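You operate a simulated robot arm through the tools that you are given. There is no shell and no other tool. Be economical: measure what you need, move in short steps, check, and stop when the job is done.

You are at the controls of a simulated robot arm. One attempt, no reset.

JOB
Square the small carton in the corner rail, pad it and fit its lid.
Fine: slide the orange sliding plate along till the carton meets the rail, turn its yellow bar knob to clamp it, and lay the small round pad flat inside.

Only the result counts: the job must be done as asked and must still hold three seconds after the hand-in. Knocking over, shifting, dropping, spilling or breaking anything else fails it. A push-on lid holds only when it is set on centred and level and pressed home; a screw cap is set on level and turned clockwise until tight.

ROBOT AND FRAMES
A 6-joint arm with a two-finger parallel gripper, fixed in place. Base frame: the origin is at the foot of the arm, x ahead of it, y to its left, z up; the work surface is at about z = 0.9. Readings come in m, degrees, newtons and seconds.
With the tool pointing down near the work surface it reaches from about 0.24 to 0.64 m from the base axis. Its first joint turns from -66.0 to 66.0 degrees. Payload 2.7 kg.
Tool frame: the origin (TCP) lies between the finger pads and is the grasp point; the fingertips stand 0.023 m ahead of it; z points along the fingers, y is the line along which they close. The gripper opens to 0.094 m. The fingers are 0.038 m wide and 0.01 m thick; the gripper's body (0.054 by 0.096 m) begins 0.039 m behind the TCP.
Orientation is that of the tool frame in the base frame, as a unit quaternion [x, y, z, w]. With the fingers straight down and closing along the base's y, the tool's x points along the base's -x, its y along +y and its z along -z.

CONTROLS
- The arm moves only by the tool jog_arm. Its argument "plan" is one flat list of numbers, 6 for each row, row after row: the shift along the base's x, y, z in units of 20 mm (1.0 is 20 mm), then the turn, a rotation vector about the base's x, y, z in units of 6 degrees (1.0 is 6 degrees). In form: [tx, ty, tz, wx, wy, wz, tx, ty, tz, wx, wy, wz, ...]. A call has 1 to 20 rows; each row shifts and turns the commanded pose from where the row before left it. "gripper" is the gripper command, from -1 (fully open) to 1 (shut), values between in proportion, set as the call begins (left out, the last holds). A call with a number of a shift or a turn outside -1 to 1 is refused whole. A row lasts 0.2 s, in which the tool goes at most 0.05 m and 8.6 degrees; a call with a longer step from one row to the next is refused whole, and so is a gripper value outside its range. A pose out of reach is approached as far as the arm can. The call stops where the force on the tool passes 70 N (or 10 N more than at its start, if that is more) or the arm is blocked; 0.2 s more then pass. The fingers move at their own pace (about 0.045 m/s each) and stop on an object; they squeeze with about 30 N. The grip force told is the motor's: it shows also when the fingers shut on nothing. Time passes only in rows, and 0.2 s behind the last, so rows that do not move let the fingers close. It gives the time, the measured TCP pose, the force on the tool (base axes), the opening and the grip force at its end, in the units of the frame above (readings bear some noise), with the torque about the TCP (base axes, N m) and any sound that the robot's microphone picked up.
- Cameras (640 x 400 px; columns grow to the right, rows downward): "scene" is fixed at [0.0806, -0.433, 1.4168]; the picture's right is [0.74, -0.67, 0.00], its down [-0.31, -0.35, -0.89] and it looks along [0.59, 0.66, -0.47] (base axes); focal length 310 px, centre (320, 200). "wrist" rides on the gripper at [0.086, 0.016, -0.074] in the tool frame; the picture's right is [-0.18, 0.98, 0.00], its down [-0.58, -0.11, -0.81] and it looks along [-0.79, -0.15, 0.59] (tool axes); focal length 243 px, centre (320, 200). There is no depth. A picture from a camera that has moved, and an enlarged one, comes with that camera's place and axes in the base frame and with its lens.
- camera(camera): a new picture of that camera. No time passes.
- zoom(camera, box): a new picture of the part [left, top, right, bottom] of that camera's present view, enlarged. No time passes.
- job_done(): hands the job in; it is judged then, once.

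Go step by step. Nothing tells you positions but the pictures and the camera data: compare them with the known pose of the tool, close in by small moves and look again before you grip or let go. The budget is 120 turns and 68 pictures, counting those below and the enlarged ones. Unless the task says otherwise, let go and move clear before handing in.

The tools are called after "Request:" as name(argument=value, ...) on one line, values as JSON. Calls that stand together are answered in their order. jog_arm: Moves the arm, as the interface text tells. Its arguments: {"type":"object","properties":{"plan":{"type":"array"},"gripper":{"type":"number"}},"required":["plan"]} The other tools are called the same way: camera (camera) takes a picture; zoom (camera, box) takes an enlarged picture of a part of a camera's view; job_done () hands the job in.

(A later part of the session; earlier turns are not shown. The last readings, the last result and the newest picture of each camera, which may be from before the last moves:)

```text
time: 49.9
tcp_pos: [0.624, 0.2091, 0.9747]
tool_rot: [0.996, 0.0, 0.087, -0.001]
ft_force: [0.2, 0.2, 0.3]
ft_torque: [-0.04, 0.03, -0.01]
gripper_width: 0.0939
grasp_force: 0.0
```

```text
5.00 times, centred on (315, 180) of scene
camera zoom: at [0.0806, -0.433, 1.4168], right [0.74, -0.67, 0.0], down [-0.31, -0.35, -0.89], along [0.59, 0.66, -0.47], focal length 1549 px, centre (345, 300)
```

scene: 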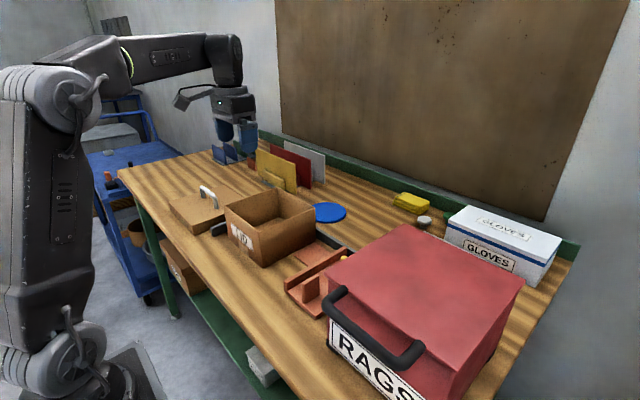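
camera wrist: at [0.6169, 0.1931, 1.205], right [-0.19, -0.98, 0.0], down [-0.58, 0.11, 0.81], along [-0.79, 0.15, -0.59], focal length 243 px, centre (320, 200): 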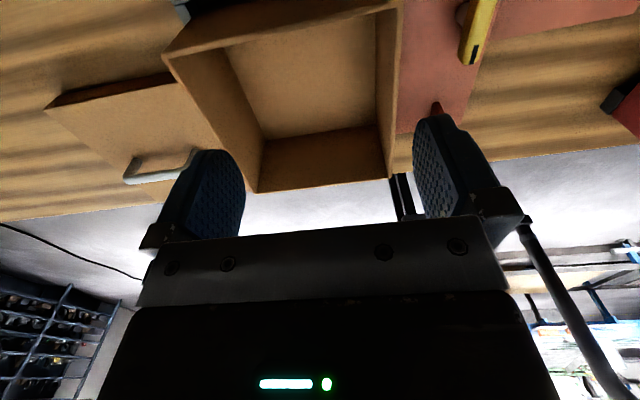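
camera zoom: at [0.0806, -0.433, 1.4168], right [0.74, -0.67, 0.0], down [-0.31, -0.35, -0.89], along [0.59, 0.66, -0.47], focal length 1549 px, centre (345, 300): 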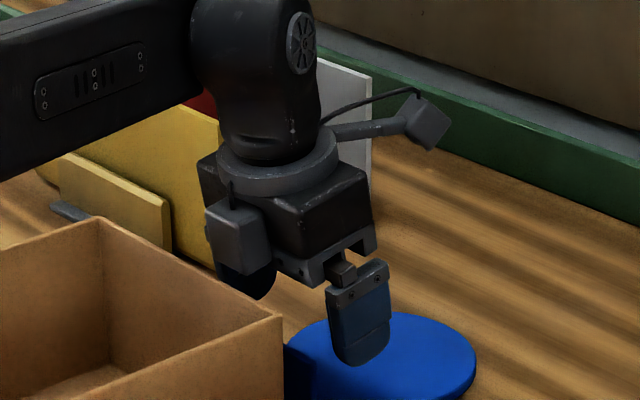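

Request:
jog_arm(plan=[0.2, 0, 0, 0, 0, 0, 0, 0, -0.6, 0, 0, 0, 0, 0, -0.55, 0, 0, 0, 0, 0, 0, 0, 0, 0])

Request:
zoom(camera="scene", box=[280, 140, 350, 220])

```text
time: 50.9
tcp_pos: [0.6276, 0.2089, 0.9531]
tool_rot: [0.996, 0.0, 0.088, -0.001]
ft_force: [0.9, -0.6, 0.6]
ft_torque: [-0.02, -0.01, -0.02]
gripper_width: 0.0941
grasp_force: 0.0
```

```text
5.00 times, centred on (315, 180) of scene
camera zoom: at [0.0806, -0.433, 1.4168], right [0.74, -0.67, 0.0], down [-0.31, -0.35, -0.89], along [0.59, 0.66, -0.47], focal length 1549 px, centre (345, 300)
```

zoom: 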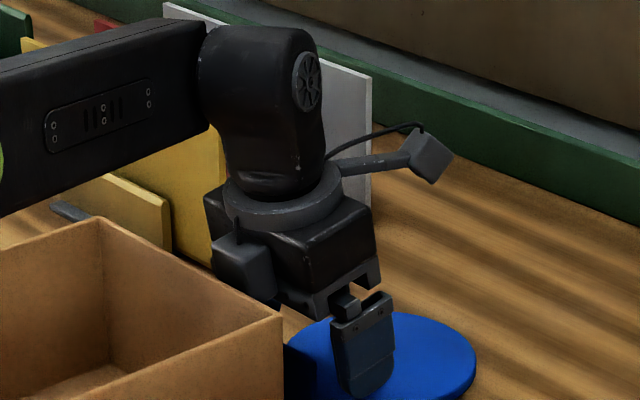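

Clear of the carton. I'll go slightly lower and close on the tab.

Request:
jog_arm(plan=[0, 0, -0.3, 0, 0, 0, 0, 0, 0, 0, 0, 0])

Request:
jog_arm(plan=[0, 0, 0, 0, 0, 0, 0, 0, 0, 0, 0, 0, 0, 0, 0, 0, 0, 0, 0, 0, 0, 0, 0, 0], gripper=1)

```text
time: 51.5
tcp_pos: [0.6271, 0.2088, 0.9463]
tool_rot: [0.996, 0.0, 0.087, -0.001]
ft_force: [-0.6, 0.8, 0.7]
ft_torque: [-0.01, -0.03, 0.01]
gripper_width: 0.0939
grasp_force: 0.1
```

```text
time: 52.5
tcp_pos: [0.6274, 0.21, 0.9459]
tool_rot: [0.996, 0.0, 0.086, -0.001]
ft_force: [0.2, 0.1, 0.9]
ft_torque: [0.04, -0.02, -0.02]
gripper_width: 0.0388
grasp_force: 30.1
```

Gripped: the width is 0.039, matching the tab. I'll lift.

Request:
jog_arm(plan=[0, 0, 0.3, 0, 0, 0, 0, 0, 0.6, 0, 0, 0, 0, 0, 0.8, 0, 0, 0, 0, 0, 1, 0, 0, 0, 0, 0, 1, 0, 0, 0, 0, 0, 0, 0, 0, 0])

Request:
zoom(camera="scene", box=[220, 100, 380, 230])

```text
time: 53.9
tcp_pos: [0.6237, 0.2068, 1.0191]
tool_rot: [0.996, -0.001, 0.088, 0.0]
ft_force: [-0.2, -0.2, -0.7]
ft_torque: [0.01, 0.03, -0.04]
gripper_width: 0.0387
grasp_force: 30.2
out of reach, approached as far as the arm can: row 5
```

```text
3.08 times, centred on (300, 165) of scene
camera zoom: at [0.0806, -0.433, 1.4168], right [0.74, -0.67, 0.0], down [-0.31, -0.35, -0.89], along [0.59, 0.66, -0.47], focal length 953 px, centre (382, 308)
```

zoom: 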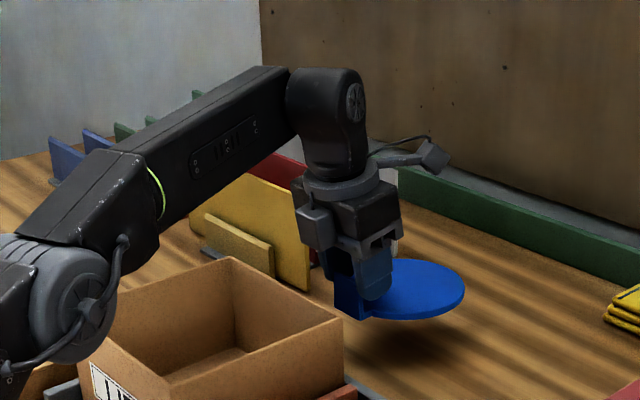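

The pad is held level. I'll rise while drawing back slightly.

Request:
jog_arm(plan=[-0.4, 0, 0.8, 0, 0, 0, -0.4, 0, 1, 0, 0, 0, -0.4, 0, 1, 0, 0, 0, -0.2, 0, 1, 0, 0, 0, 0, 0, 1, 0, 0, 0, 0, 0, 0, 0, 0, 0])

```text
time: 55.3
tcp_pos: [0.5938, 0.2077, 1.1139]
tool_rot: [0.996, 0.001, 0.088, -0.001]
ft_force: [-0.3, -0.2, 0.2]
ft_torque: [0.02, -0.02, 0.01]
gripper_width: 0.0388
grasp_force: 30.1
out of reach, approached as far as the arm can: row 5
```

Request:
jog_arm(plan=[-0.97, 0.155, 0, 0, 0, 0, -0.97, 0.155, 0, 0, 0, 0, -0.97, 0.155, 0, 0, 0, 0, -0.97, 0.155, 0, 0, 0, 0, -0.97, 0.155, 0, 0, 0, 0, -0.97, 0.155, 0, 0, 0, 0, -0.97, 0.155, 0, 0, 0, 0, -0.97, 0.155, 0, 0, 0, 0, -0.97, 0.155, 0, 0, 0, 0, 0, 0, 0, 0, 0, 0])

Request:
zoom(camera="scene", box=[200, 130, 360, 280])

Request:
camera(camera="wrist")

```text
time: 57.5
tcp_pos: [0.4192, 0.2342, 1.1141]
tool_rot: [0.996, 0.0, 0.088, -0.001]
ft_force: [0.4, 0.2, 0.3]
ft_torque: [-0.04, 0.0, 0.02]
gripper_width: 0.0388
grasp_force: 29.8
```

```text
2.67 times, centred on (280, 205) of scene
camera zoom: at [0.0806, -0.433, 1.4168], right [0.74, -0.67, 0.0], down [-0.31, -0.35, -0.89], along [0.59, 0.66, -0.47], focal length 826 px, centre (427, 187)
```

zoom: 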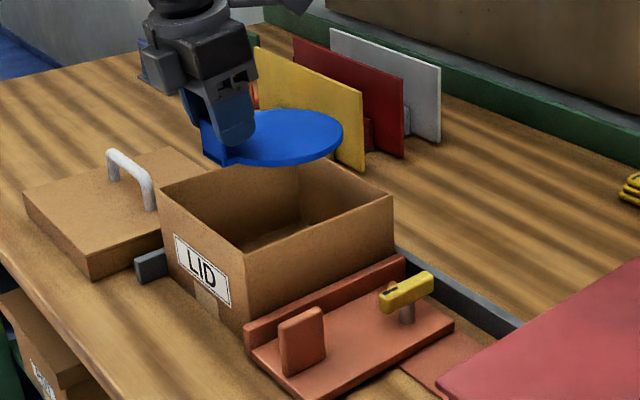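

```text
26 pictures are left
camera wrist: at [0.4906, 0.2172, 1.2015], right [-0.18, -0.98, -0.03], down [-0.71, 0.11, 0.69], along [-0.68, 0.15, -0.72], focal length 243 px, centre (320, 200)
```

wrist: 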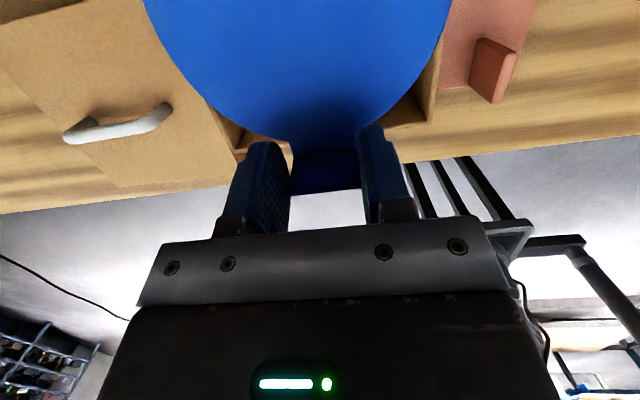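

The pad is centred over the carton at about (0.477, 0.235). I'll bring the tool vertical so the far edge dips, then lower it into the carton.

Request:
jog_arm(plan=[0.15, 0, 0, 0, 0.84, 0, 0.15, 0, 0, 0, 0.84, 0, 0, 0, -1, 0, 0, 0, 0, 0, -1, 0, 0, 0, 0, 0, -1, 0, 0, 0, 0, 0, -1, 0, 0, 0, 0, 0, -1, 0, 0, 0, 0, 0, -1, 0, 0, 0, 0, 0, -0.4, 0, 0, 0, 0, 0, 0, 0, 0, 0])

Request:
zoom(camera="scene", box=[200, 130, 360, 280])

```text
time: 59.7
tcp_pos: [0.4264, 0.2344, 0.9836]
tool_rot: [1.0, 0.0, 0.001, -0.001]
ft_force: [0.1, 0.4, 0.0]
ft_torque: [-0.01, 0.02, 0.0]
gripper_width: 0.0388
grasp_force: 30.3
```

```text
2.67 times, centred on (280, 205) of scene
camera zoom: at [0.0806, -0.433, 1.4168], right [0.74, -0.67, 0.0], down [-0.31, -0.35, -0.89], along [0.59, 0.66, -0.47], focal length 826 px, centre (427, 187)
```

zoom: 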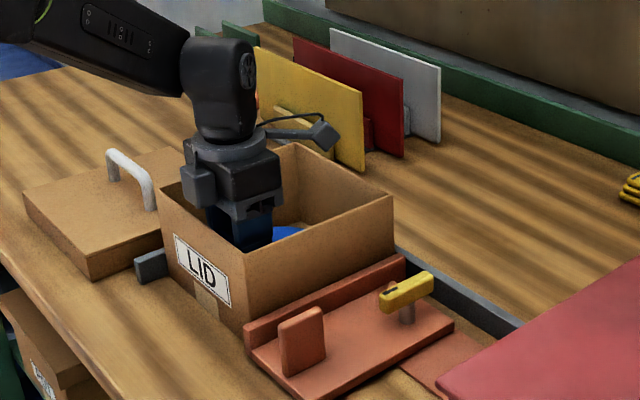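

Request:
jog_arm(plan=[0, 0, -0.2, 0, 0, 0, 0, 0, -0.2, 0, 0, 0, 0, 0, 0, 0, 0, 0])

Request:
zoom(camera="scene", box=[230, 180, 310, 260])

```text
time: 60.5
tcp_pos: [0.4246, 0.2348, 0.9766]
tool_rot: [1.0, 0.0, -0.001, -0.001]
ft_force: [-0.2, 0.3, 0.1]
ft_torque: [0.02, 0.0, -0.02]
gripper_width: 0.0386
grasp_force: 30.0
```

```text
5.00 times, centred on (270, 220) of scene
camera zoom: at [0.0806, -0.433, 1.4168], right [0.74, -0.67, 0.0], down [-0.31, -0.35, -0.89], along [0.59, 0.66, -0.47], focal length 1549 px, centre (570, 100)
```

zoom: 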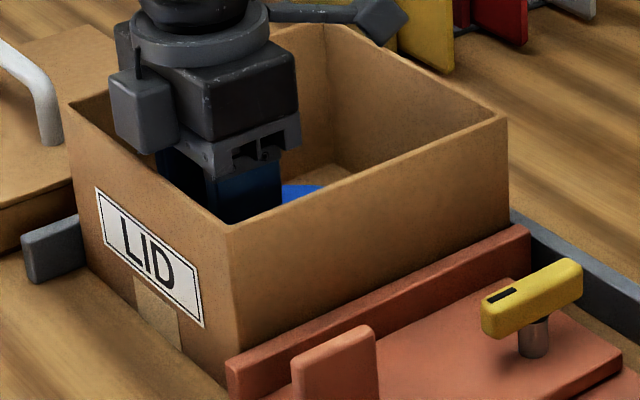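

The far edge is nearly on the floor and there's no contact force. I'll release now and rise.

Request:
jog_arm(plan=[0, 0, 0, 0, 0, 0, 0, 0, 0, 0, 0, 0, 0, 0, 0, 0, 0, 0, 0, 0, 1, 0, 0, 0, 0, 0, 1, 0, 0, 0, 0, 0, 1, 0, 0, 0, 0, 0, 1, 0, 0, 0, 0, 0, 1, 0, 0, 0, 0, 0, 1, 0, 0, 0, 0, 0, 1, 0, 0, 0, -0.7, 0, 0, 0, 0, 0, -0.7, 0, 0, 0, 0, 0, 0, 0, 0, 0, 0, 0], gripper=-0.3)

Request:
camera(camera="wrist")

Request:
zoom(camera="scene", box=[180, 150, 320, 280])

```text
time: 63.3
tcp_pos: [0.3959, 0.2345, 1.1173]
tool_rot: [1.0, 0.0, -0.001, 0.0]
ft_force: [0.4, 0.4, 0.3]
ft_torque: [-0.01, 0.0, 0.06]
gripper_width: 0.0611
grasp_force: 0.0
```

```text
23 pictures are left
camera wrist: at [0.4819, 0.2174, 1.192], right [-0.18, -0.98, 0.0], down [-0.58, 0.11, 0.81], along [-0.79, 0.15, -0.59], focal length 243 px, centre (320, 200)
```

wrist: 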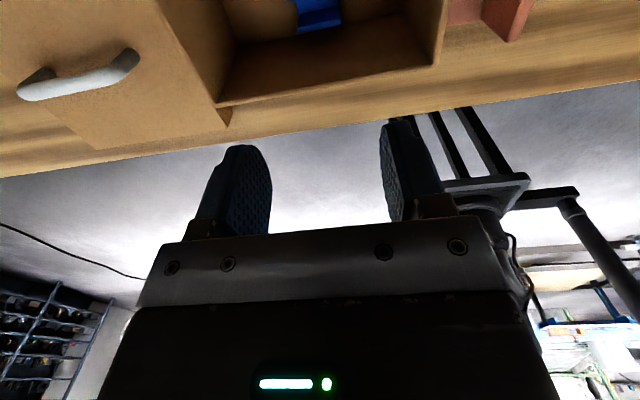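

```text
3.08 times, centred on (250, 215) of scene
camera zoom: at [0.0806, -0.433, 1.4168], right [0.74, -0.67, 0.0], down [-0.31, -0.35, -0.89], along [0.59, 0.66, -0.47], focal length 953 px, centre (535, 154)
```

zoom: 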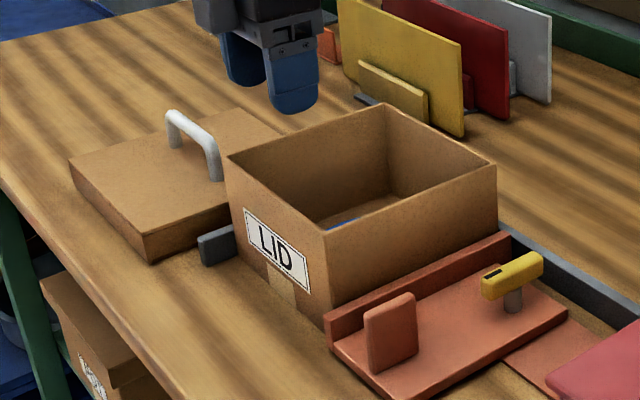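

The pad is down inside the carton. Next is the lid: its handle runs along y, centred near (0.411, 0.475). I'll move toward it, yawing -90° so the fingers close across the handle.

Request:
jog_arm(plan=[-0.12, 0.685, 0, 0, 0, -1, -0.12, 0.685, 0, 0, 0, -1, -0.12, 0.685, 0, 0, 0, -1, -0.12, 0.685, 0, 0, 0, -1, -0.12, 0.685, 0, 0, 0, -1, -0.12, 0.685, 0, 0, 0, -1, -0.12, 0.685, 0, 0, 0, -1, -0.12, 0.685, 0, 0, 0, -1, -0.12, 0.685, 0, 0, 0, -1, -0.12, 0.685, 0, 0, 0, -1, -0.12, 0.685, 0, 0, 0, -1, -0.12, 0.685, 0, 0, 0, -1, -0.12, 0.685, 0, 0, 0, -1, -0.12, 0.685, 0, 0, 0, -1, -0.12, 0.685, 0, 0, 0, -1, 0, 0, 0, 0, 0, 0])

Request:
camera(camera="wrist")

Request:
zoom(camera="scene", box=[140, 130, 300, 270])

```text
time: 66.7
tcp_pos: [0.3608, 0.4395, 1.1185]
tool_rot: [-0.706, 0.708, -0.001, 0.0]
ft_force: [0.4, -0.5, 0.3]
ft_torque: [0.03, 0.03, 0.01]
gripper_width: 0.0613
grasp_force: 0.1
```

```text
21 pictures are left
camera wrist: at [0.3432, 0.3524, 1.1916], right [-0.98, 0.18, 0.0], down [0.11, 0.58, 0.81], along [0.15, 0.79, -0.59], focal length 243 px, centre (320, 200)
```

wrist: 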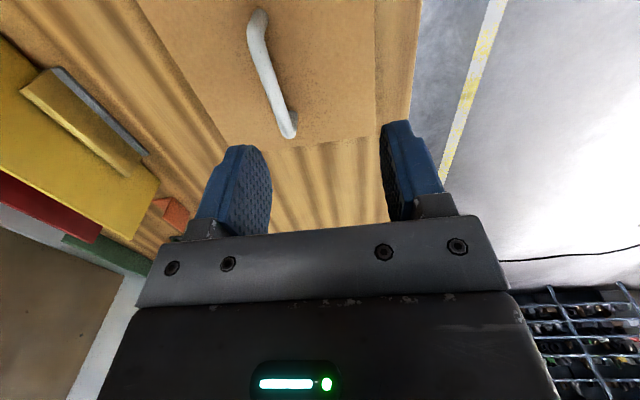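

```text
2.86 times, centred on (220, 200) of scene
camera zoom: at [0.0806, -0.433, 1.4168], right [0.74, -0.67, 0.0], down [-0.31, -0.35, -0.89], along [0.59, 0.66, -0.47], focal length 885 px, centre (606, 200)
```

zoom: 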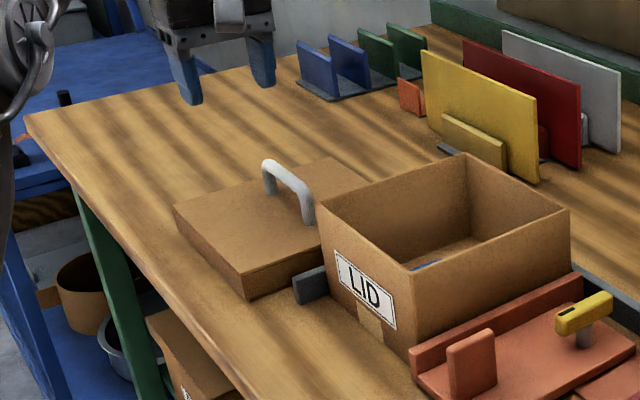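

The handle's centre is about (0.405, 0.457), with the bar top near z≈0.98. I'll move over it and descend to just above it.

Request:
jog_arm(plan=[0.2, 0.2, -1, 0, 0, 0, 0.4, 0.2, -1, 0, 0, 0, 0.6, 0.2, -1, 0, 0, 0, 0.5, 0.2, -1, 0, 0, 0, 0.5, 0.15, 0, 0, 0, 0, 0, 0, 0, 0, 0, 0])

Request:
camera(camera="wrist")

Request:
zoom(camera="scene", box=[140, 130, 300, 270])

```text
time: 68.1
tcp_pos: [0.4038, 0.4602, 1.0382]
tool_rot: [-0.707, 0.707, 0.0, 0.001]
ft_force: [0.5, -0.2, 0.2]
ft_torque: [-0.01, 0.04, 0.03]
gripper_width: 0.061
grasp_force: 0.1
```

```text
19 pictures are left
camera wrist: at [0.3859, 0.3715, 1.1116], right [-0.98, 0.18, 0.0], down [0.11, 0.58, 0.81], along [0.15, 0.79, -0.59], focal length 243 px, centre (320, 200)
```

wrist: 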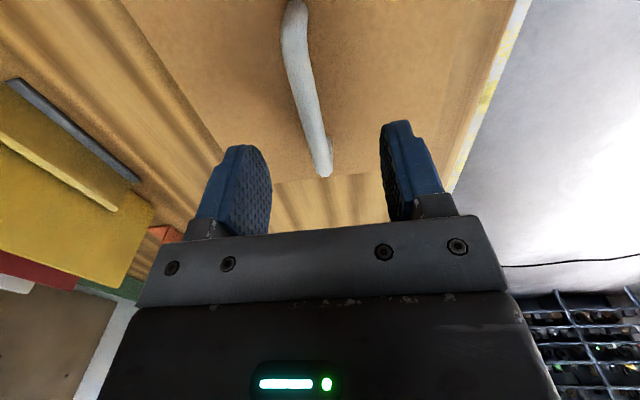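

```text
2.86 times, centred on (220, 200) of scene
camera zoom: at [0.0806, -0.433, 1.4168], right [0.74, -0.67, 0.0], down [-0.31, -0.35, -0.89], along [0.59, 0.66, -0.47], focal length 885 px, centre (606, 200)
```

zoom: 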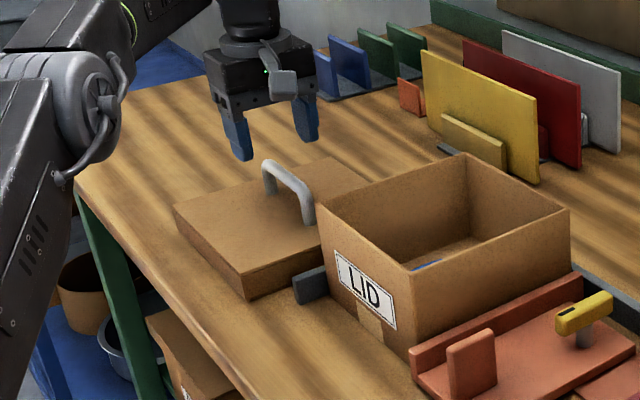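

The handle's centre is at (0.41, 0.461). I'll shift slightly, descend and grip.

Request:
jog_arm(plan=[0.3, 0, -1, 0, 0, 0, 0, 0, -1, 0, 0, 0, 0, 0, -1, 0, 0, 0, 0, 0, -0.4, 0, 0, 0, 0, 0, 0, 0, 0, 0])

Request:
zoom(camera="scene", box=[170, 150, 250, 240])

```text
time: 69.3
tcp_pos: [0.408, 0.4592, 0.9706]
tool_rot: [0.707, -0.707, 0.001, -0.001]
ft_force: [-0.6, 0.2, 0.5]
ft_torque: [-0.03, -0.01, 0.01]
gripper_width: 0.0612
grasp_force: 0.1
```

```text
4.44 times, centred on (210, 195) of scene
camera zoom: at [0.0806, -0.433, 1.4168], right [0.74, -0.67, 0.0], down [-0.31, -0.35, -0.89], along [0.59, 0.66, -0.47], focal length 1377 px, centre (809, 222)
```

zoom: 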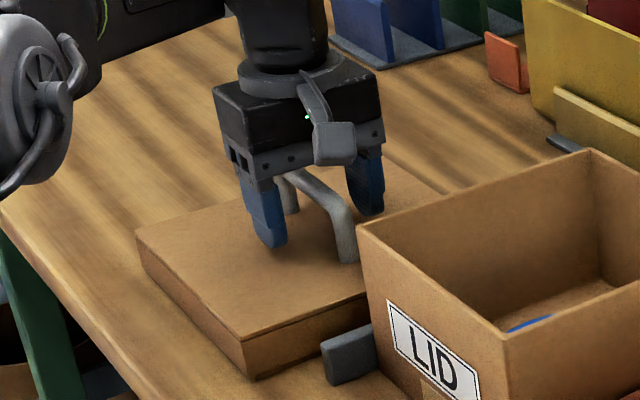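

Request:
jog_arm(plan=[0, 0, 0, 0, 0, 0, 0, 0, 0, 0, 0, 0, 0, 0, 0, 0, 0, 0, 0, 0, 0, 0, 0, 0], gripper=1)

Request:
jog_arm(plan=[0, 0, 0.5, 0, 0, 0, 0, 0, 0.5, 0, 0, 0, 0, 0, 0, 0, 0, 0])

Request:
zoom(camera="scene", box=[150, 140, 270, 240])

```text
time: 70.3
tcp_pos: [0.4087, 0.4588, 0.9703]
tool_rot: [0.707, -0.707, 0.0, -0.001]
ft_force: [0.9, 0.1, 0.1]
ft_torque: [-0.01, 0.02, -0.05]
gripper_width: 0.0128
grasp_force: 30.2
```

```text
time: 71.1
tcp_pos: [0.4102, 0.4584, 0.9906]
tool_rot: [0.707, -0.707, 0.0, -0.001]
ft_force: [-0.3, 1.6, -0.5]
ft_torque: [0.02, 0.01, -0.03]
gripper_width: 0.0129
grasp_force: 29.9
```

```text
4.00 times, centred on (210, 190) of scene
camera zoom: at [0.0806, -0.433, 1.4168], right [0.74, -0.67, 0.0], down [-0.31, -0.35, -0.89], along [0.59, 0.66, -0.47], focal length 1239 px, centre (760, 240)
```

zoom: 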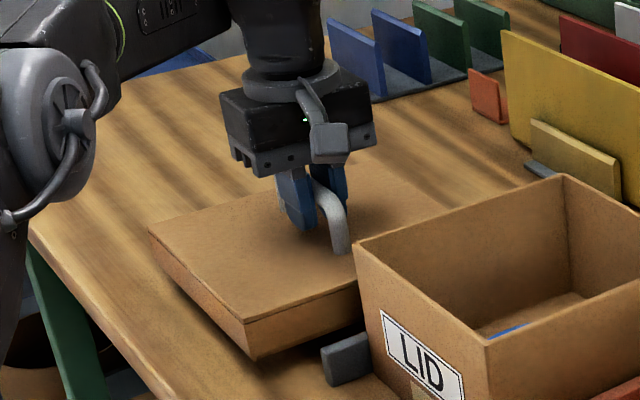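

The lid is held level and centred under the gripper. I'll rise while drawing back in x to stay in reach.

Request:
jog_arm(plan=[-0.3, 0, 0.8, 0, 0, 0, -0.5, 0, 1, 0, 0, 0, -0.5, 0, 1, 0, 0, 0, -0.5, 0, 1, 0, 0, 0, -0.5, 0, 1, 0, 0, 0, -0.5, 0, 1, 0, 0, 0, 0, 0, 0.7, 0, 0, 0, 0, 0, 0, 0, 0, 0])

```text
time: 72.9
tcp_pos: [0.3544, 0.46, 1.1208]
tool_rot: [0.707, -0.707, 0.001, -0.001]
ft_force: [0.3, -0.3, -0.9]
ft_torque: [0.0, -0.02, 0.0]
gripper_width: 0.0131
grasp_force: 29.7
```

I'll check the pad inside the carton before covering it.

Request:
zoom(camera="scene", box=[225, 180, 325, 260])

```text
5.00 times, centred on (275, 220) of scene
camera zoom: at [0.0806, -0.433, 1.4168], right [0.74, -0.67, 0.0], down [-0.31, -0.35, -0.89], along [0.59, 0.66, -0.47], focal length 1549 px, centre (545, 100)
```

zoom: 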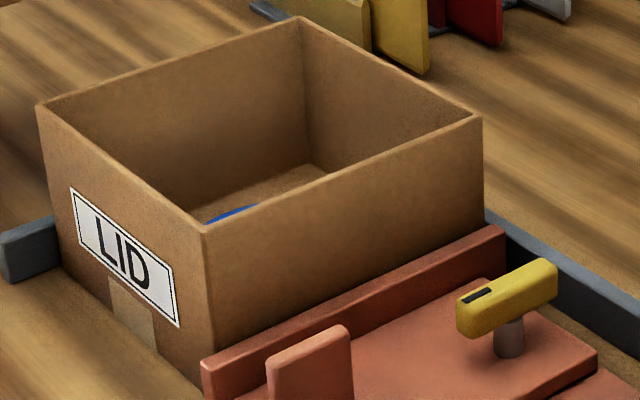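

The pad arc is consistent with lying flat on the carton floor. I'll carry the lid over the carton to TCP (0.4685, 0.230).

Request:
jog_arm(plan=[0.475, -0.958, 0, 0, 0, 0, 0.475, -0.958, 0, 0, 0, 0, 0.475, -0.958, 0, 0, 0, 0, 0.475, -0.958, 0, 0, 0, 0, 0.475, -0.958, 0, 0, 0, 0, 0.475, -0.958, 0, 0, 0, 0, 0.475, -0.958, 0, 0, 0, 0, 0.475, -0.958, 0, 0, 0, 0, 0.475, -0.958, 0, 0, 0, 0, 0.475, -0.958, 0, 0, 0, 0, 0.475, -0.958, 0, 0, 0, 0, 0.475, -0.958, 0, 0, 0, 0, 0, 0, 0, 0, 0, 0])

Request:
zoom(camera="scene", box=[200, 130, 340, 270])

```text
time: 75.7
tcp_pos: [0.4683, 0.2293, 1.1213]
tool_rot: [0.708, -0.706, 0.001, -0.001]
ft_force: [0.0, -0.4, -0.8]
ft_torque: [0.0, 0.01, -0.01]
gripper_width: 0.0128
grasp_force: 30.0
```

```text
2.86 times, centred on (270, 200) of scene
camera zoom: at [0.0806, -0.433, 1.4168], right [0.74, -0.67, 0.0], down [-0.31, -0.35, -0.89], along [0.59, 0.66, -0.47], focal length 885 px, centre (463, 200)
```

zoom: 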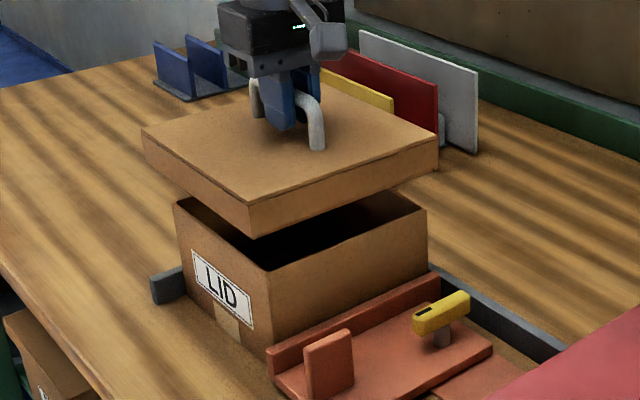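

The lid is close to centred over the carton. I'll descend until it's just above the rim and compare the overhangs.

Request:
jog_arm(plan=[0, -0.1, -0.8, 0, 0, 0, 0, 0, -0.75, 0, 0, 0, 0, 0, 0, 0, 0, 0])

Request:
zoom(camera="scene", box=[220, 150, 320, 250])

Request:
camera(camera="wrist")

```text
time: 76.5
tcp_pos: [0.4678, 0.2268, 1.0897]
tool_rot: [-0.707, 0.707, 0.0, 0.002]
ft_force: [0.4, 0.9, -0.3]
ft_torque: [0.0, -0.04, 0.0]
gripper_width: 0.0127
grasp_force: 30.1
```

```text
4.00 times, centred on (270, 200) of scene
camera zoom: at [0.0806, -0.433, 1.4168], right [0.74, -0.67, 0.0], down [-0.31, -0.35, -0.89], along [0.59, 0.66, -0.47], focal length 1239 px, centre (520, 200)
```

zoom: 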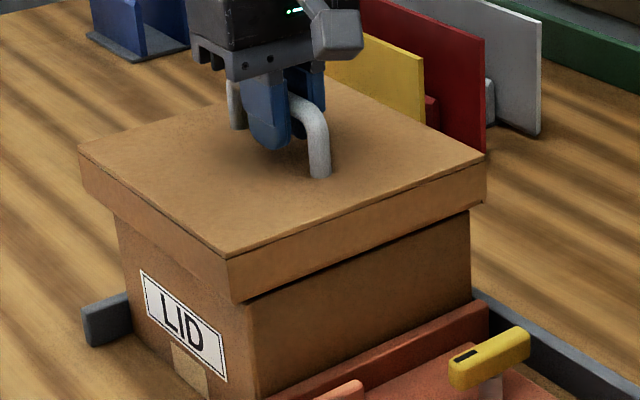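

```text
12 pictures are left
camera wrist: at [0.4495, 0.1393, 1.1629], right [-0.98, 0.18, 0.0], down [0.11, 0.58, 0.81], along [0.15, 0.79, -0.59], focal length 243 px, centre (320, 200)
```

wrist: 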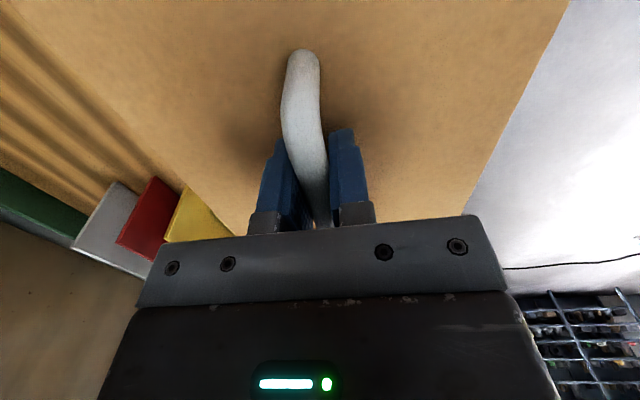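

The lid's centre matches the carton's within about 2 mm. I'll lower in small steps and watch the forces.

Request:
jog_arm(plan=[0, -0.05, -0.3, 0, 0, 0, 0, 0, -0.3, 0, 0, 0, 0, 0, 0, 0, 0, 0])

Request:
jog_arm(plan=[0, 0, -0.25, 0, 0, 0, 0, 0, 0, 0, 0, 0])

```text
time: 77.3
tcp_pos: [0.4663, 0.2256, 1.0762]
tool_rot: [-0.707, 0.707, -0.001, 0.0]
ft_force: [0.9, -0.6, -0.5]
ft_torque: [-0.03, 0.02, 0.01]
gripper_width: 0.0131
grasp_force: 30.4
```

```text
time: 77.9
tcp_pos: [0.4683, 0.225, 1.0709]
tool_rot: [-0.706, 0.708, 0.0, 0.001]
ft_force: [-0.2, -0.6, -1.7]
ft_torque: [-0.04, 0.0, 0.0]
gripper_width: 0.0127
grasp_force: 30.4
```

No contact yet, and the skirt should already be below the rim. I'll check quickly with a picture.

Request:
jog_arm(plan=[0, 0, -0.25, 0, 0, 0, 0, 0, 0, 0, 0, 0])

Request:
zoom(camera="scene", box=[220, 150, 320, 250])

```text
time: 78.5
tcp_pos: [0.4682, 0.2249, 1.0661]
tool_rot: [0.707, -0.707, 0.001, -0.002]
ft_force: [-0.6, 0.8, -0.8]
ft_torque: [0.03, 0.01, 0.0]
gripper_width: 0.0129
grasp_force: 30.4
```

```text
4.00 times, centred on (270, 200) of scene
camera zoom: at [0.0806, -0.433, 1.4168], right [0.74, -0.67, 0.0], down [-0.31, -0.35, -0.89], along [0.59, 0.66, -0.47], focal length 1239 px, centre (520, 200)
```

zoom: 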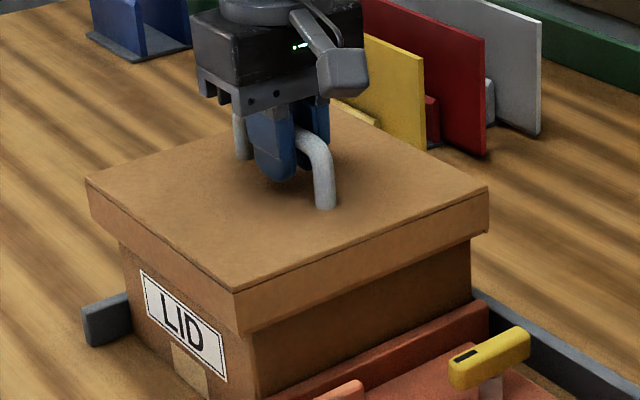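

Request:
jog_arm(plan=[0, 0, -0.25, 0, 0, 0, 0, 0, -0.25, 0, 0, 0, 0, 0, 0, 0, 0, 0])

Request:
jog_arm(plan=[0, 0, -0.2, 0, 0, 0, 0, 0, 0, 0, 0, 0])

```text
time: 79.3
tcp_pos: [0.4677, 0.2246, 1.0555]
tool_rot: [-0.707, 0.707, -0.001, 0.001]
ft_force: [0.6, -0.5, -1.1]
ft_torque: [-0.01, 0.0, 0.0]
gripper_width: 0.0128
grasp_force: 29.6
```

```text
time: 79.9
tcp_pos: [0.468, 0.227, 1.0516]
tool_rot: [0.707, -0.707, 0.001, -0.002]
ft_force: [-0.5, 0.0, -1.1]
ft_torque: [0.0, -0.02, -0.02]
gripper_width: 0.0128
grasp_force: 29.4
```

Request:
jog_arm(plan=[0, 0, -0.15, 0, 0, 0, 0, 0, -0.1, 0, 0, 0, 0, 0, 0, 0, 0, 0])

Request:
jog_arm(plan=[0, 0, -0.15, 0, 0, 0, 0, 0, -0.1, 0, 0, 0, 0, 0, 0, 0, 0, 0])

```text
time: 80.7
tcp_pos: [0.4687, 0.2246, 1.0479]
tool_rot: [0.708, -0.707, 0.001, -0.001]
ft_force: [-2.0, -0.5, 3.1]
ft_torque: [0.11, -0.03, 0.06]
gripper_width: 0.0127
grasp_force: 30.1
```

```text
time: 81.5
tcp_pos: [0.4693, 0.2252, 1.0453]
tool_rot: [0.708, -0.706, 0.001, -0.003]
ft_force: [-6.3, -1.2, 27.7]
ft_torque: [-0.01, -0.04, 0.02]
gripper_width: 0.013
grasp_force: 30.0
```

Contact at z≈1.046. I'll press further to seat it.

Request:
jog_arm(plan=[0, 0, -0.15, 0, 0, 0, 0, 0, 0, 0, 0, 0])

Request:
jog_arm(plan=[0, 0, -0.15, 0, 0, 0, 0, 0, 0, 0, 0, 0])

Request:
zoom(camera="scene", box=[220, 150, 320, 250])

```text
time: 82.1
tcp_pos: [0.4694, 0.225, 1.0393]
tool_rot: [-0.707, 0.707, 0.0, 0.002]
ft_force: [0.5, 1.9, 17.0]
ft_torque: [0.27, -0.01, 0.04]
gripper_width: 0.0131
grasp_force: 30.4
```

```text
time: 82.7
tcp_pos: [0.4693, 0.2258, 1.039]
tool_rot: [-0.707, 0.707, -0.001, 0.002]
ft_force: [1.6, -0.1, 23.0]
ft_torque: [-0.09, -0.01, 0.0]
gripper_width: 0.0129
grasp_force: 29.7
```

```text
4.00 times, centred on (270, 200) of scene
camera zoom: at [0.0803, -0.4331, 1.4168], right [0.74, -0.67, 0.0], down [-0.31, -0.35, -0.89], along [0.59, 0.66, -0.47], focal length 1239 px, centre (520, 200)
```

zoom: 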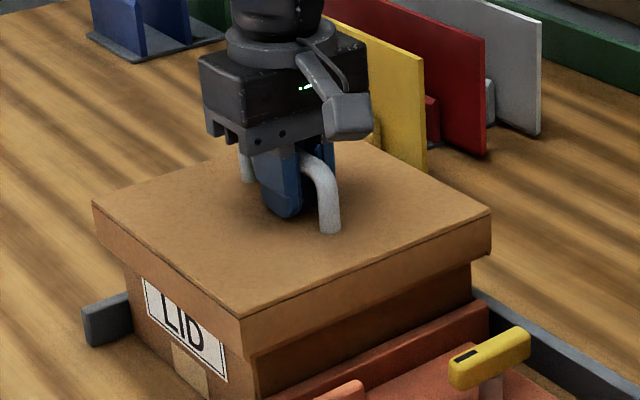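

The fingers slid a little on the handle and now rest near the lid top, so further pushing presses the lid directly at its centre. I'll press harder.

Request:
jog_arm(plan=[0, 0, -0.15, 0, 0, 0, 0, 0, 0, 0, 0, 0])

Request:
jog_arm(plan=[0, 0, -0.15, 0, 0, 0, 0, 0, 0, 0, 0, 0])

```text
time: 83.3
tcp_pos: [0.4699, 0.2254, 1.0379]
tool_rot: [0.707, -0.707, 0.001, -0.003]
ft_force: [-0.5, -0.8, 33.4]
ft_torque: [-0.62, 0.26, -0.04]
gripper_width: 0.013
grasp_force: 29.9
```

```text
time: 83.9
tcp_pos: [0.4681, 0.2256, 1.0373]
tool_rot: [0.707, -0.707, 0.002, -0.008]
ft_force: [-5.6, -2.8, 44.1]
ft_torque: [-1.29, 0.56, -0.05]
gripper_width: 0.0128
grasp_force: 29.7
```

The push is slightly off-balance. I'll release the handle, rise and inspect how the lid sits.

Request:
jog_arm(plan=[0, 0, 0.3, 0, 0, 0, 0, 0, 0, 0, 0, 0, 0, 0, 0, 0, 0, 0, 0, 0, 0, 0, 0, 0], gripper=-0.3)

Request:
jog_arm(plan=[0, 0, 0.5, 0, 0, 0, 0, 0, 1, 0, 0, 0, 0, 0, 1, 0, 0, 0, 0, 0, 1, 0, 0, 0, 0, 0, 1, 0, 0, 0, 0, 0, 1, 0, 0, 0, 0, 0, 0, 0, 0, 0])

Request:
zoom(camera="scene", box=[220, 150, 320, 250])

```text
time: 84.9
tcp_pos: [0.4686, 0.2247, 1.0377]
tool_rot: [-0.707, 0.707, -0.001, 0.002]
ft_force: [7.1, 0.2, 18.6]
ft_torque: [-0.09, 0.32, -0.05]
gripper_width: 0.0573
grasp_force: 0.1
```

```text
time: 86.5
tcp_pos: [0.4685, 0.2264, 1.1474]
tool_rot: [0.707, -0.707, 0.001, -0.001]
ft_force: [0.4, 0.2, 0.4]
ft_torque: [-0.03, 0.01, 0.01]
gripper_width: 0.0613
grasp_force: 0.1
```

```text
4.00 times, centred on (270, 200) of scene
camera zoom: at [0.0806, -0.433, 1.4168], right [0.74, -0.67, 0.0], down [-0.31, -0.35, -0.89], along [0.59, 0.66, -0.47], focal length 1239 px, centre (520, 200)
```

zoom: 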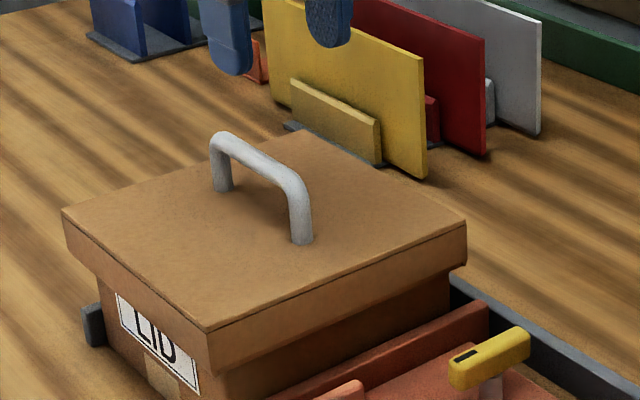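

The carton and lid appear to have shifted relative to the plate. I'll look at a wider view.

Request:
zoom(camera="scene", box=[200, 160, 360, 300])

```text
2.86 times, centred on (280, 230) of scene
camera zoom: at [0.0806, -0.433, 1.4168], right [0.74, -0.67, 0.0], down [-0.31, -0.35, -0.89], along [0.59, 0.66, -0.47], focal length 885 px, centre (434, 114)
```

zoom: 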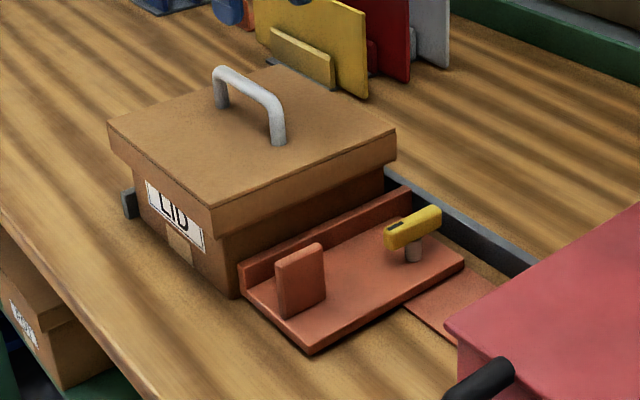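

The carton and lid moved about 2 cm in -x: the opening fingers dragged them while I was still pressing down. I'll locate the handle with the wrist camera so I can undo it.

Request:
camera(camera="wrist")

```text
7 pictures are left
camera wrist: at [0.4513, 0.1381, 1.2211], right [-0.98, 0.18, 0.0], down [0.11, 0.58, 0.81], along [0.15, 0.79, -0.59], focal length 243 px, centre (320, 200)
```

wrist: 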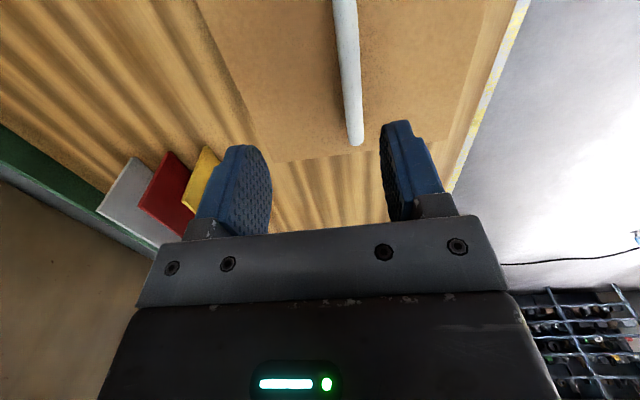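

The handle is at x≈0.447, a shift of about -0.0215, with no rotation. I'll re-grip it, press lightly so the lid can't tip, and drag it back +x.

Request:
jog_arm(plan=[-0.55, 0, -0.5, 0, 0, 0, -0.52, 0, -1, 0, 0, 0, 0, 0, -1, 0, 0, 0, 0, 0, -1, 0, 0, 0, 0, 0, -1, 0, 0, 0, 0, 0, -0.6, 0, 0, 0, 0, 0, 0, 0, 0, 0])

Request:
jog_arm(plan=[0, 0, 0, 0, 0, 0, 0, 0, 0, 0, 0, 0, 0, 0, 0, 0, 0, 0, 0, 0, 0, 0, 0, 0], gripper=1)

```text
time: 88.1
tcp_pos: [0.4474, 0.2255, 1.0423]
tool_rot: [0.707, -0.707, 0.0, -0.001]
ft_force: [-0.8, 0.3, -0.1]
ft_torque: [-0.03, -0.04, -0.01]
gripper_width: 0.0614
grasp_force: 0.1
```

```text
time: 89.1
tcp_pos: [0.4478, 0.2265, 1.0427]
tool_rot: [-0.707, 0.707, 0.0, 0.001]
ft_force: [1.3, 0.1, -0.4]
ft_torque: [-0.06, -0.01, 0.02]
gripper_width: 0.0132
grasp_force: 30.3
```

Gripped. I'll press down lightly first.

Request:
jog_arm(plan=[0, 0, -0.2, 0, 0, 0, 0, 0, -0.15, 0, 0, 0, 0, 0, 0, 0, 0, 0])

```text
time: 89.9
tcp_pos: [0.4478, 0.2256, 1.0403]
tool_rot: [0.708, -0.707, 0.001, -0.004]
ft_force: [4.8, 1.7, 22.5]
ft_torque: [0.02, 0.05, 0.04]
gripper_width: 0.0132
grasp_force: 29.8
```

Request:
jog_arm(plan=[0.15, 0, 0, 0, 0, 0, 0.15, 0, 0, 0, 0, 0, 0.15, 0, 0, 0, 0, 0, 0, 0, 0, 0, 0, 0])

```text
time: 90.9
tcp_pos: [0.4552, 0.2252, 1.0383]
tool_rot: [0.707, -0.707, 0.0, -0.001]
ft_force: [-5.5, 2.0, 11.2]
ft_torque: [0.09, -0.06, 0.04]
gripper_width: 0.0126
grasp_force: 30.5
```

Request:
jog_arm(plan=[0.2, 0, -0.1, 0, 0, 0, 0.2, 0, 0, 0, 0, 0, 0.2, 0, 0, 0, 0, 0, 0, 0, 0, 0, 0, 0])

Request:
zoom(camera="scene", box=[200, 160, 360, 300])

```text
time: 91.9
tcp_pos: [0.467, 0.2256, 1.0375]
tool_rot: [-0.707, 0.707, 0.0, 0.002]
ft_force: [-12.1, -2.1, 25.7]
ft_torque: [-0.57, 0.06, -0.12]
gripper_width: 0.013
grasp_force: 30.1
```

```text
2.86 times, centred on (280, 230) of scene
camera zoom: at [0.0798, -0.4332, 1.4168], right [0.74, -0.67, 0.0], down [-0.31, -0.35, -0.89], along [0.59, 0.66, -0.47], focal length 885 px, centre (434, 114)
```

zoom: 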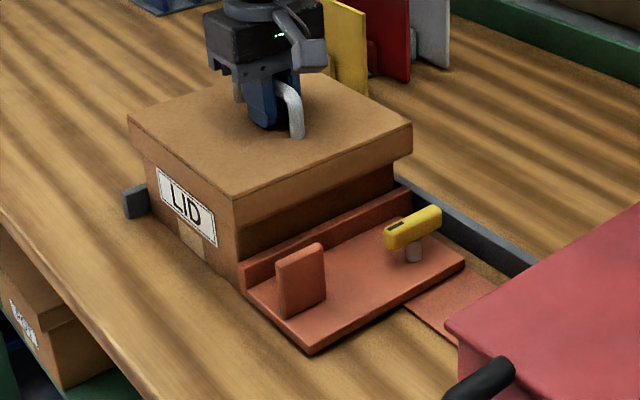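

The assembly is nearly back, but the lid may have slid on the carton. I'll take a closer look.

Request:
zoom(camera="scene", box=[220, 150, 320, 250])

```text
4.00 times, centred on (270, 200) of scene
camera zoom: at [0.0798, -0.4332, 1.4168], right [0.74, -0.67, 0.0], down [-0.31, -0.35, -0.89], along [0.59, 0.66, -0.47], focal length 1239 px, centre (520, 200)
```

zoom: 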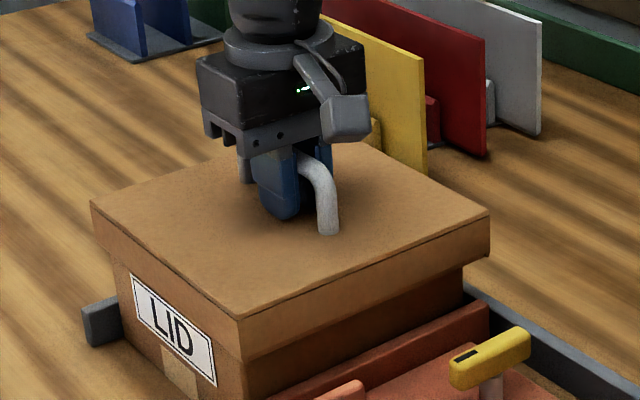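

The lid is at its original spot and level, but the carton is still about 8 mm short because of the slack between them. I'll drag further +x with the skirt pushing the carton, then re-centre the lid.

Request:
jog_arm(plan=[0.15, 0, 0.05, 0, 0, 0, 0.15, 0, 0, 0, 0, 0, 0.15, 0, 0, 0, 0, 0, 0, 0, 0, 0, 0, 0])

Request:
zoom(camera="scene", box=[220, 150, 320, 250])

```text
time: 92.9
tcp_pos: [0.4762, 0.2252, 1.0371]
tool_rot: [0.707, -0.707, 0.0, -0.001]
ft_force: [-7.2, -0.2, 17.6]
ft_torque: [0.24, -0.26, 0.12]
gripper_width: 0.013
grasp_force: 30.2
```

```text
4.00 times, centred on (270, 200) of scene
camera zoom: at [0.0801, -0.4331, 1.4168], right [0.74, -0.67, 0.0], down [-0.31, -0.35, -0.89], along [0.59, 0.66, -0.47], focal length 1239 px, centre (520, 200)
```

zoom: 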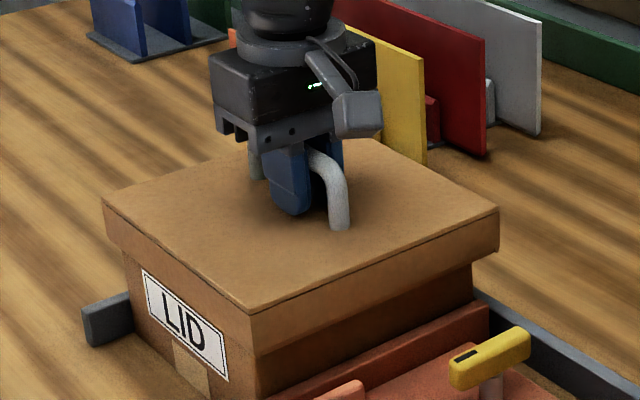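

The carton is back at its original position. Now I'll unload the down force and shift the lid back 8 mm to centre it.

Request:
jog_arm(plan=[0, 0, 0.2, 0, 0, 0, 0, 0, 0.1, 0, 0, 0, 0, 0, 0, 0, 0, 0])

```text
time: 93.7
tcp_pos: [0.4768, 0.2248, 1.0435]
tool_rot: [0.708, -0.707, 0.0, -0.001]
ft_force: [0.3, 0.1, -0.7]
ft_torque: [0.0, -0.01, -0.05]
gripper_width: 0.0128
grasp_force: 29.5
```

Request:
jog_arm(plan=[-0.22, 0, 0, 0, 0, 0, -0.22, 0.02, 0, 0, 0, 0, 0, 0, 0, 0, 0, 0])

Request:
zoom(camera="scene", box=[220, 150, 320, 250])

```text
time: 94.5
tcp_pos: [0.4667, 0.2258, 1.0438]
tool_rot: [0.707, -0.707, 0.0, -0.001]
ft_force: [0.8, 0.2, -0.5]
ft_torque: [0.04, -0.06, 0.02]
gripper_width: 0.0134
grasp_force: 30.4
```

```text
4.00 times, centred on (270, 200) of scene
camera zoom: at [0.0806, -0.433, 1.4168], right [0.74, -0.67, 0.0], down [-0.31, -0.35, -0.89], along [0.59, 0.66, -0.47], focal length 1239 px, centre (520, 200)
```

zoom: 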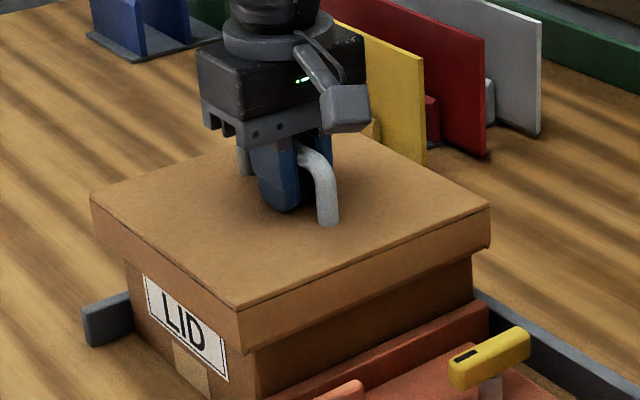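

The lid is lifted a few millimetres with its skirt still around the rim. I'll feel for the slack in y, where the carton is clamped, to find the true centre.

Request:
jog_arm(plan=[0.05, 0.2, 0, 0, 0, 0, 0, 0, 0, 0, 0, 0])

Request:
jog_arm(plan=[0, 0.1, 0, 0, 0, 0, 0, 0, 0, 0, 0, 0])

Request:
jog_arm(plan=[0, 0.1, 0, 0, 0, 0, 0, 0, 0, 0, 0, 0])

```text
time: 95.1
tcp_pos: [0.47, 0.23, 1.0434]
tool_rot: [0.707, -0.707, 0.001, 0.0]
ft_force: [0.0, 0.2, -1.1]
ft_torque: [0.0, -0.01, 0.02]
gripper_width: 0.0126
grasp_force: 30.2
```

```text
time: 95.7
tcp_pos: [0.4688, 0.2313, 1.0434]
tool_rot: [0.707, -0.707, 0.0, -0.001]
ft_force: [0.0, 0.2, -1.7]
ft_torque: [0.04, -0.02, 0.0]
gripper_width: 0.0132
grasp_force: 29.6
```

```text
time: 96.3
tcp_pos: [0.4698, 0.2333, 1.0427]
tool_rot: [-0.707, 0.707, -0.001, 0.001]
ft_force: [-0.8, -1.0, -1.3]
ft_torque: [-0.06, 0.03, 0.02]
gripper_width: 0.013
grasp_force: 30.4
```

Request:
jog_arm(plan=[0, 0.1, 0, 0, 0, 0, 0, 0, 0, 0, 0, 0])

Request:
jog_arm(plan=[0, 0.1, 0, 0, 0, 0, 0, 0, 0, 0, 0, 0])

```text
time: 96.9
tcp_pos: [0.4695, 0.2341, 1.043]
tool_rot: [0.707, -0.707, 0.002, 0.0]
ft_force: [-2.1, -13.1, 3.4]
ft_torque: [-0.85, 0.02, 0.04]
gripper_width: 0.0128
grasp_force: 30.3
```

```text
time: 97.5
tcp_pos: [0.4697, 0.2367, 1.043]
tool_rot: [0.708, -0.706, 0.002, -0.001]
ft_force: [0.2, -13.9, 4.4]
ft_torque: [-0.94, 0.09, -0.02]
gripper_width: 0.0128
grasp_force: 29.8
```

Contact on the +y side, with the fingers slipping about 2.5 mm along the handle, so the reference is now 0.2365. Next is the other side.

Request:
jog_arm(plan=[0, -0.3, 0, 0, 0, 0, 0, -0.2, 0, 0, 0, 0, 0, 0, 0, 0, 0, 0])

Request:
jog_arm(plan=[0, -0.1, 0, 0, 0, 0, 0, 0, 0, 0, 0, 0])

Request:
jog_arm(plan=[0, -0.1, 0, 0, 0, 0, 0, 0, 0, 0, 0, 0])

```text
time: 98.3
tcp_pos: [0.4689, 0.2289, 1.0429]
tool_rot: [0.708, -0.707, 0.0, -0.002]
ft_force: [0.0, -0.9, -1.5]
ft_torque: [-0.02, -0.01, -0.02]
gripper_width: 0.0131
grasp_force: 29.9
```

```text
time: 98.9
tcp_pos: [0.4684, 0.2264, 1.0419]
tool_rot: [0.707, -0.707, 0.0, -0.001]
ft_force: [0.4, -0.6, -0.5]
ft_torque: [0.02, 0.02, 0.0]
gripper_width: 0.0128
grasp_force: 30.1
```

```text
time: 99.5
tcp_pos: [0.4694, 0.2254, 1.043]
tool_rot: [0.708, -0.707, 0.0, -0.002]
ft_force: [-0.8, 5.9, 0.5]
ft_torque: [0.47, 0.05, -0.07]
gripper_width: 0.0128
grasp_force: 30.1
```

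Slack is about ±5 mm, so the y centre is TCP 0.231. I'll move there and feel for -x contact gently.

Request:
jog_arm(plan=[0, 0.28, 0, 0, 0, 0, -0.13, 0, 0, 0, 0, 0, 0, 0, 0, 0, 0, 0])

Request:
jog_arm(plan=[-0.06, 0, 0, 0, 0, 0, 0, 0, 0, 0, 0, 0])

Request:
jog_arm(plan=[-0.06, 0, 0, 0, 0, 0, 0, 0, 0, 0, 0, 0])

```text
time: 100.3
tcp_pos: [0.4658, 0.2293, 1.0433]
tool_rot: [-0.707, 0.708, 0.0, 0.0]
ft_force: [0.7, 0.4, -0.7]
ft_torque: [-0.02, -0.02, 0.0]
gripper_width: 0.0129
grasp_force: 30.1
```

```text
time: 100.9
tcp_pos: [0.4647, 0.2294, 1.0435]
tool_rot: [0.707, -0.707, 0.001, -0.001]
ft_force: [0.0, 0.2, -1.0]
ft_torque: [-0.05, 0.03, -0.04]
gripper_width: 0.0129
grasp_force: 30.1
```

```text
time: 101.5
tcp_pos: [0.465, 0.2287, 1.0446]
tool_rot: [0.708, -0.707, 0.0, -0.001]
ft_force: [0.4, -0.1, -0.8]
ft_torque: [0.0, -0.02, -0.02]
gripper_width: 0.0129
grasp_force: 29.8
```

Request:
jog_arm(plan=[-0.08, 0, 0, 0, 0, 0, 0, 0, 0, 0, 0, 0])

Request:
jog_arm(plan=[-0.08, 0, 0, 0, 0, 0, 0, 0, 0, 0, 0, 0])

```text
time: 102.1
tcp_pos: [0.4625, 0.2296, 1.0431]
tool_rot: [0.707, -0.707, 0.001, -0.001]
ft_force: [0.2, 0.1, -1.5]
ft_torque: [-0.03, -0.01, -0.01]
gripper_width: 0.0129
grasp_force: 30.0
```

```text
time: 102.7
tcp_pos: [0.462, 0.2291, 1.0438]
tool_rot: [-0.707, 0.708, -0.001, 0.001]
ft_force: [0.8, 1.2, -0.3]
ft_torque: [-0.01, -0.03, -0.01]
gripper_width: 0.0128
grasp_force: 29.5
```

Request:
zoom(camera="scene", box=[220, 150, 320, 250])

```text
4.00 times, centred on (270, 200) of scene
camera zoom: at [0.0806, -0.433, 1.4168], right [0.74, -0.67, 0.0], down [-0.31, -0.35, -0.89], along [0.59, 0.66, -0.47], focal length 1239 px, centre (520, 200)
```

zoom: 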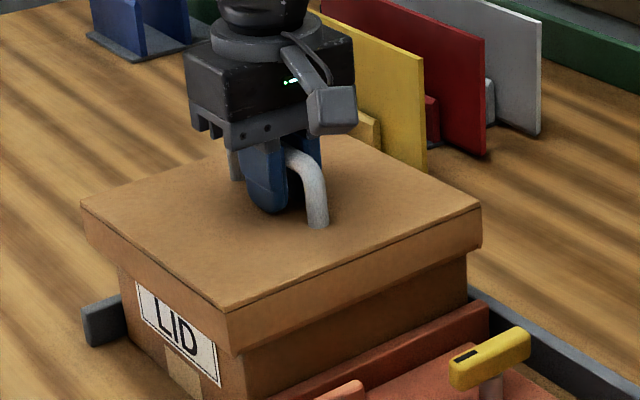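

The carton slides easily and was pushed about 5 mm, which confirms the slack is about ±5 mm in x too. I'll push it back with the lid to TCP x≈0.4768, then retreat half the slack to be centred.

Request:
jog_arm(plan=[0.25, 0.06, 0, 0, 0, 0, 0.25, 0, 0, 0, 0, 0, 0.25, 0, 0, 0, 0, 0, 0, 0, 0, 0, 0, 0])

```text
time: 103.7
tcp_pos: [0.4748, 0.2308, 1.0432]
tool_rot: [-0.707, 0.707, -0.001, 0.001]
ft_force: [-0.8, -0.4, -0.9]
ft_torque: [-0.03, 0.04, 0.0]
gripper_width: 0.0128
grasp_force: 29.8
```

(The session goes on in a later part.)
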